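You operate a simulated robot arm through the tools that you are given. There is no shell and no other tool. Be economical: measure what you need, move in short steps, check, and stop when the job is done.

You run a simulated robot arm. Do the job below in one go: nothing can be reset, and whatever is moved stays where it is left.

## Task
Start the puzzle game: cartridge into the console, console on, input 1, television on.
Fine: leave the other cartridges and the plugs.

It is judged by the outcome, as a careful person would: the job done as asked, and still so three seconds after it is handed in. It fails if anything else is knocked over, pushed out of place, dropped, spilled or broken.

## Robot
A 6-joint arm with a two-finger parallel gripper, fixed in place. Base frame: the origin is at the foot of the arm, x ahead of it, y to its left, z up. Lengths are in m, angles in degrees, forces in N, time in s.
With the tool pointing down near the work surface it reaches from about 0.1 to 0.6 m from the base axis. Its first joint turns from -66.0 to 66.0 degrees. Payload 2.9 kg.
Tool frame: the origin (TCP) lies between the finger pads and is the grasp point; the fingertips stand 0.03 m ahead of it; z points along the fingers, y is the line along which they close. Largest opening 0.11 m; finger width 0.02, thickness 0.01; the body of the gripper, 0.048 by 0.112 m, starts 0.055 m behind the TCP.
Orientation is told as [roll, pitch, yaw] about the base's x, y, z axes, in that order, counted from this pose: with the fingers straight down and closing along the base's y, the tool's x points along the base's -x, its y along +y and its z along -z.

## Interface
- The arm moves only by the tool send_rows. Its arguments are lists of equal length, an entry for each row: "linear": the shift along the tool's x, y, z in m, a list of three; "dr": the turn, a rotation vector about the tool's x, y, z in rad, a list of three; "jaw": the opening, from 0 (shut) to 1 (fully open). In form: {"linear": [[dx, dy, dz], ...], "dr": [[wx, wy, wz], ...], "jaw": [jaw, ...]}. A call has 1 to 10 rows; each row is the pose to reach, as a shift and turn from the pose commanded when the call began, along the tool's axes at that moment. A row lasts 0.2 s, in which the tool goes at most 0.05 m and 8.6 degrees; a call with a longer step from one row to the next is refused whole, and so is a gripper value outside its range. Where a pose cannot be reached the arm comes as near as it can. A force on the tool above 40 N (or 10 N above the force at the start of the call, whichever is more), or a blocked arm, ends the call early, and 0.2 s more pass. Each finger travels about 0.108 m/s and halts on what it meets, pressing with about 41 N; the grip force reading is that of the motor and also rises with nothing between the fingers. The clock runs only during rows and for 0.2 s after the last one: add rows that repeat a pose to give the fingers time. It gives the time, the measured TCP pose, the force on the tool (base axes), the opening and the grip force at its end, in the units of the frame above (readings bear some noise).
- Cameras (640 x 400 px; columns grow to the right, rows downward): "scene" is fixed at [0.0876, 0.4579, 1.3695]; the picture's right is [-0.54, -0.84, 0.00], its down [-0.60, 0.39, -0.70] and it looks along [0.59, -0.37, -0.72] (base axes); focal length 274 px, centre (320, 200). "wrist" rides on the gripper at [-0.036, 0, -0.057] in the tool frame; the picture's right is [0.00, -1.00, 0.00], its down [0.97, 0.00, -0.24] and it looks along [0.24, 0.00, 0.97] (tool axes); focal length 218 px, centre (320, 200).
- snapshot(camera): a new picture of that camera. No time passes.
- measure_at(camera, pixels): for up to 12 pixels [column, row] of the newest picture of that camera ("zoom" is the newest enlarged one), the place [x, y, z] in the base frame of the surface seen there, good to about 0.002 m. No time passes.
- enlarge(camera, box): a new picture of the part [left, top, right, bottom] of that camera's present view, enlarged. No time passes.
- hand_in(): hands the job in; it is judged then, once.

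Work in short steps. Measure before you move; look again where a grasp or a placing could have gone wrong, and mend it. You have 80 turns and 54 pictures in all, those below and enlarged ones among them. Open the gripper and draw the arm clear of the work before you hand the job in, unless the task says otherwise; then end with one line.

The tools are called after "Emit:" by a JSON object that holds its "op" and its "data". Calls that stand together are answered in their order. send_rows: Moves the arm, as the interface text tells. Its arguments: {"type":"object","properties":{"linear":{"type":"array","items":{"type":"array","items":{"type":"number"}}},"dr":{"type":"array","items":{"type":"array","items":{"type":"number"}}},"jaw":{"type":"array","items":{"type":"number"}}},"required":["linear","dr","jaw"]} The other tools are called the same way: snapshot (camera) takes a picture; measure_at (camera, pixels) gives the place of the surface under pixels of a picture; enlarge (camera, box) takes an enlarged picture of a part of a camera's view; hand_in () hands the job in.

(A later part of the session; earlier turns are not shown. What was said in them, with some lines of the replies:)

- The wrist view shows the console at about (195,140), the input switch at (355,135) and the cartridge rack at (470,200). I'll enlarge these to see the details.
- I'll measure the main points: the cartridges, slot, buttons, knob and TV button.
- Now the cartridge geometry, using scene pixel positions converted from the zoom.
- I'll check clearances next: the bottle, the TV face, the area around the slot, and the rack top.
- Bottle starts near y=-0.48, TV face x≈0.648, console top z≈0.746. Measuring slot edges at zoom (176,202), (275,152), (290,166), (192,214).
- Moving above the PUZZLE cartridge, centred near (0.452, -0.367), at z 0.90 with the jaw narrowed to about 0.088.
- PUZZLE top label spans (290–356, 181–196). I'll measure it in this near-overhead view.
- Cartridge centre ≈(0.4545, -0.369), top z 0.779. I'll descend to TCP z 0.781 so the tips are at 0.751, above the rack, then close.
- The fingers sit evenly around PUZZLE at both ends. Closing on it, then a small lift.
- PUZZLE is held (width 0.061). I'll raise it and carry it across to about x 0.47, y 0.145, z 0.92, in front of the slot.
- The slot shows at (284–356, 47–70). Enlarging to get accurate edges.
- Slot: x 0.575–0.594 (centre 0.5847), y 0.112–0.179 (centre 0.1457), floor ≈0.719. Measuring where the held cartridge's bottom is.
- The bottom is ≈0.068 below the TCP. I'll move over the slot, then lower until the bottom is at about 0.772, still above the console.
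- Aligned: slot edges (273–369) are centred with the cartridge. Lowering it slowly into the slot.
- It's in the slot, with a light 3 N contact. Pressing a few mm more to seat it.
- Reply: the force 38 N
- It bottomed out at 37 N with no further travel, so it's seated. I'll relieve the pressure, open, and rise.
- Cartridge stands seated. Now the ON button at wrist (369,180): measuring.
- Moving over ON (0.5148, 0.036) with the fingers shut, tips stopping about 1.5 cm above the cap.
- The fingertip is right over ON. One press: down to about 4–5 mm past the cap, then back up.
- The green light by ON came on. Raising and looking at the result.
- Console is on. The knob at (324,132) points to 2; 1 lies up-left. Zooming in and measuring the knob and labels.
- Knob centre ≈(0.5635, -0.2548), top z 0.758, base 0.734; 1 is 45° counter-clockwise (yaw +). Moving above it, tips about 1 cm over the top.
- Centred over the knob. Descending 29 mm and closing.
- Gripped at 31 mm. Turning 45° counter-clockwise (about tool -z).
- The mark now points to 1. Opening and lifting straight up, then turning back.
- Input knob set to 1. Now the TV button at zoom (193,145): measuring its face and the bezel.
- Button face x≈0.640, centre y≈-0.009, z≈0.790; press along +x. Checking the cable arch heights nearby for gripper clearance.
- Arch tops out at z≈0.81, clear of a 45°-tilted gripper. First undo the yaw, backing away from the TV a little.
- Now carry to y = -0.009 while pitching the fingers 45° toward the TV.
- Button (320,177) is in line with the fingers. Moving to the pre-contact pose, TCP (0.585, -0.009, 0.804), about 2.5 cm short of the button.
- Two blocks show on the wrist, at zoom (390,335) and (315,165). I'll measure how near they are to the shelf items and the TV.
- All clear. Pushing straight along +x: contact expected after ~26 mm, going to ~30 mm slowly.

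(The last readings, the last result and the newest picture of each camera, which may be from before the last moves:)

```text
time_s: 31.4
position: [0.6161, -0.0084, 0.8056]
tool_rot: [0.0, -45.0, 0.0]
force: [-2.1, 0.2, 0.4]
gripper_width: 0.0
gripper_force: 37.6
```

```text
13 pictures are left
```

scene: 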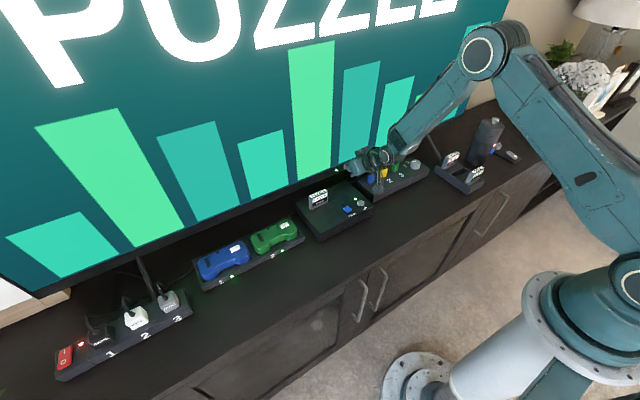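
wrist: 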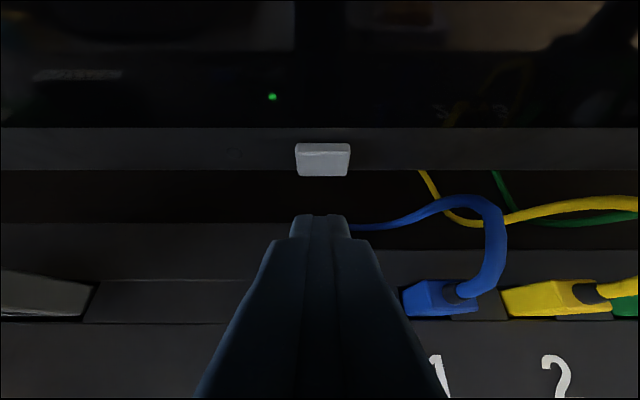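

The TV is on and shows PUZZLE. Backing off straight along -x, then rising clear.

Emit:
{"op": "send_rows", "data": {"linear": [[0.0212, 0, -0.0212], [0.03, 0, -0.05], [0.03, 0, -0.09], [0.03, 0, -0.13], [0.03, 0, -0.17], [0.03, 0, -0.2], [0.03, 0, -0.2]], "dr": [[0, 0, 0], [0, 0, 0], [0, 0, 0], [0, 0, 0], [0, 0, 0], [0, 0, 0], [0, 0, 0]], "jaw": [0, 0, 0, 0, 0.3, 0.6, 0.9]}}

Emit:
{"op": "snapshot", "data": {"camera": "scene"}}

Emit:
{"op": "enlarge", "data": {"camera": "scene", "box": [290, 130, 510, 250]}}

```text
time_s: 33.0
position: [0.4537, -0.0101, 0.9257]
tool_rot: [0.1, -44.9, 0.0]
force: [-0.4, 0.1, 0.0]
gripper_width: 0.0989
gripper_force: 0.1
```

```text
12 pictures are left
```

scene: 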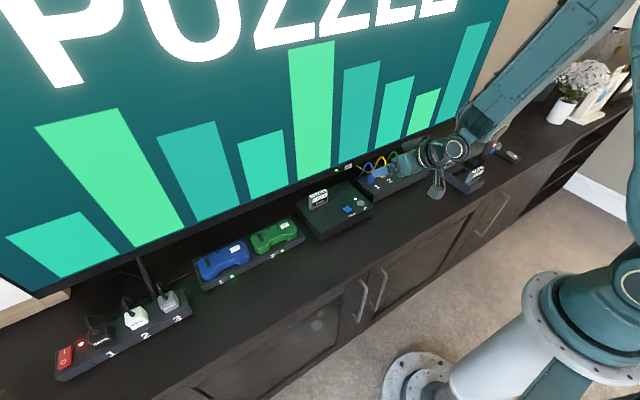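

```text
2.91 times, centred on (400, 190) of scene
```

zoom: 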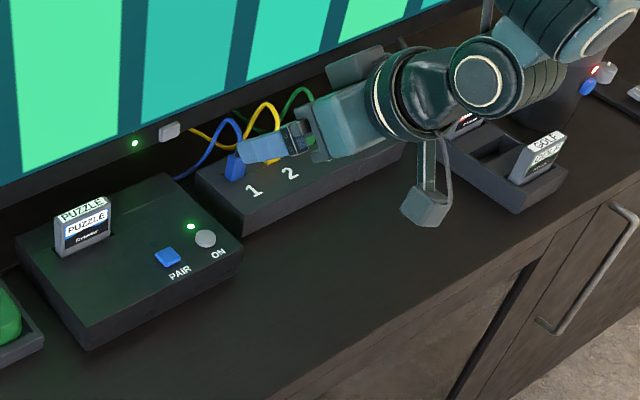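

Everything is in place, with the TV and console LEDs green. Raising the arm a bit further before handing in.

Emit:
{"op": "send_rows", "data": {"linear": [[-0.025, 0, -0.025], [-0.05, 0, -0.05], [-0.075, 0, -0.08], [-0.075, 0, -0.08]], "dr": [[0, 0, 0], [0, 0, 0], [0, 0, 0], [0, 0, 0]], "jaw": [0.9, 0.9, 0.9, 0.9]}}

Emit:
{"op": "snapshot", "data": {"camera": "scene"}}

```text
time_s: 34.0
position: [0.4493, -0.0095, 1.0361]
tool_rot: [-0.2, -45.0, 0.0]
force: [-0.7, -0.1, -0.8]
gripper_width: 0.0991
gripper_force: 0.0
```

```text
10 pictures are left
```

scene: 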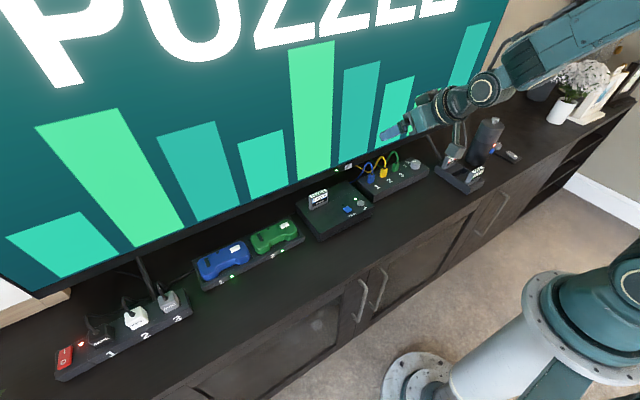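

The TV shows PUZZLE, nothing else has moved, and the arm is clear with the gripper open. Handing in.

Emit:
{"op": "hand_in", "data": {}}

```text
The job is handed in.
```

The puzzle game is running: the PUZZLE cartridge is in the console, the console is on, the input is set to 1, and the television is on and showing it.
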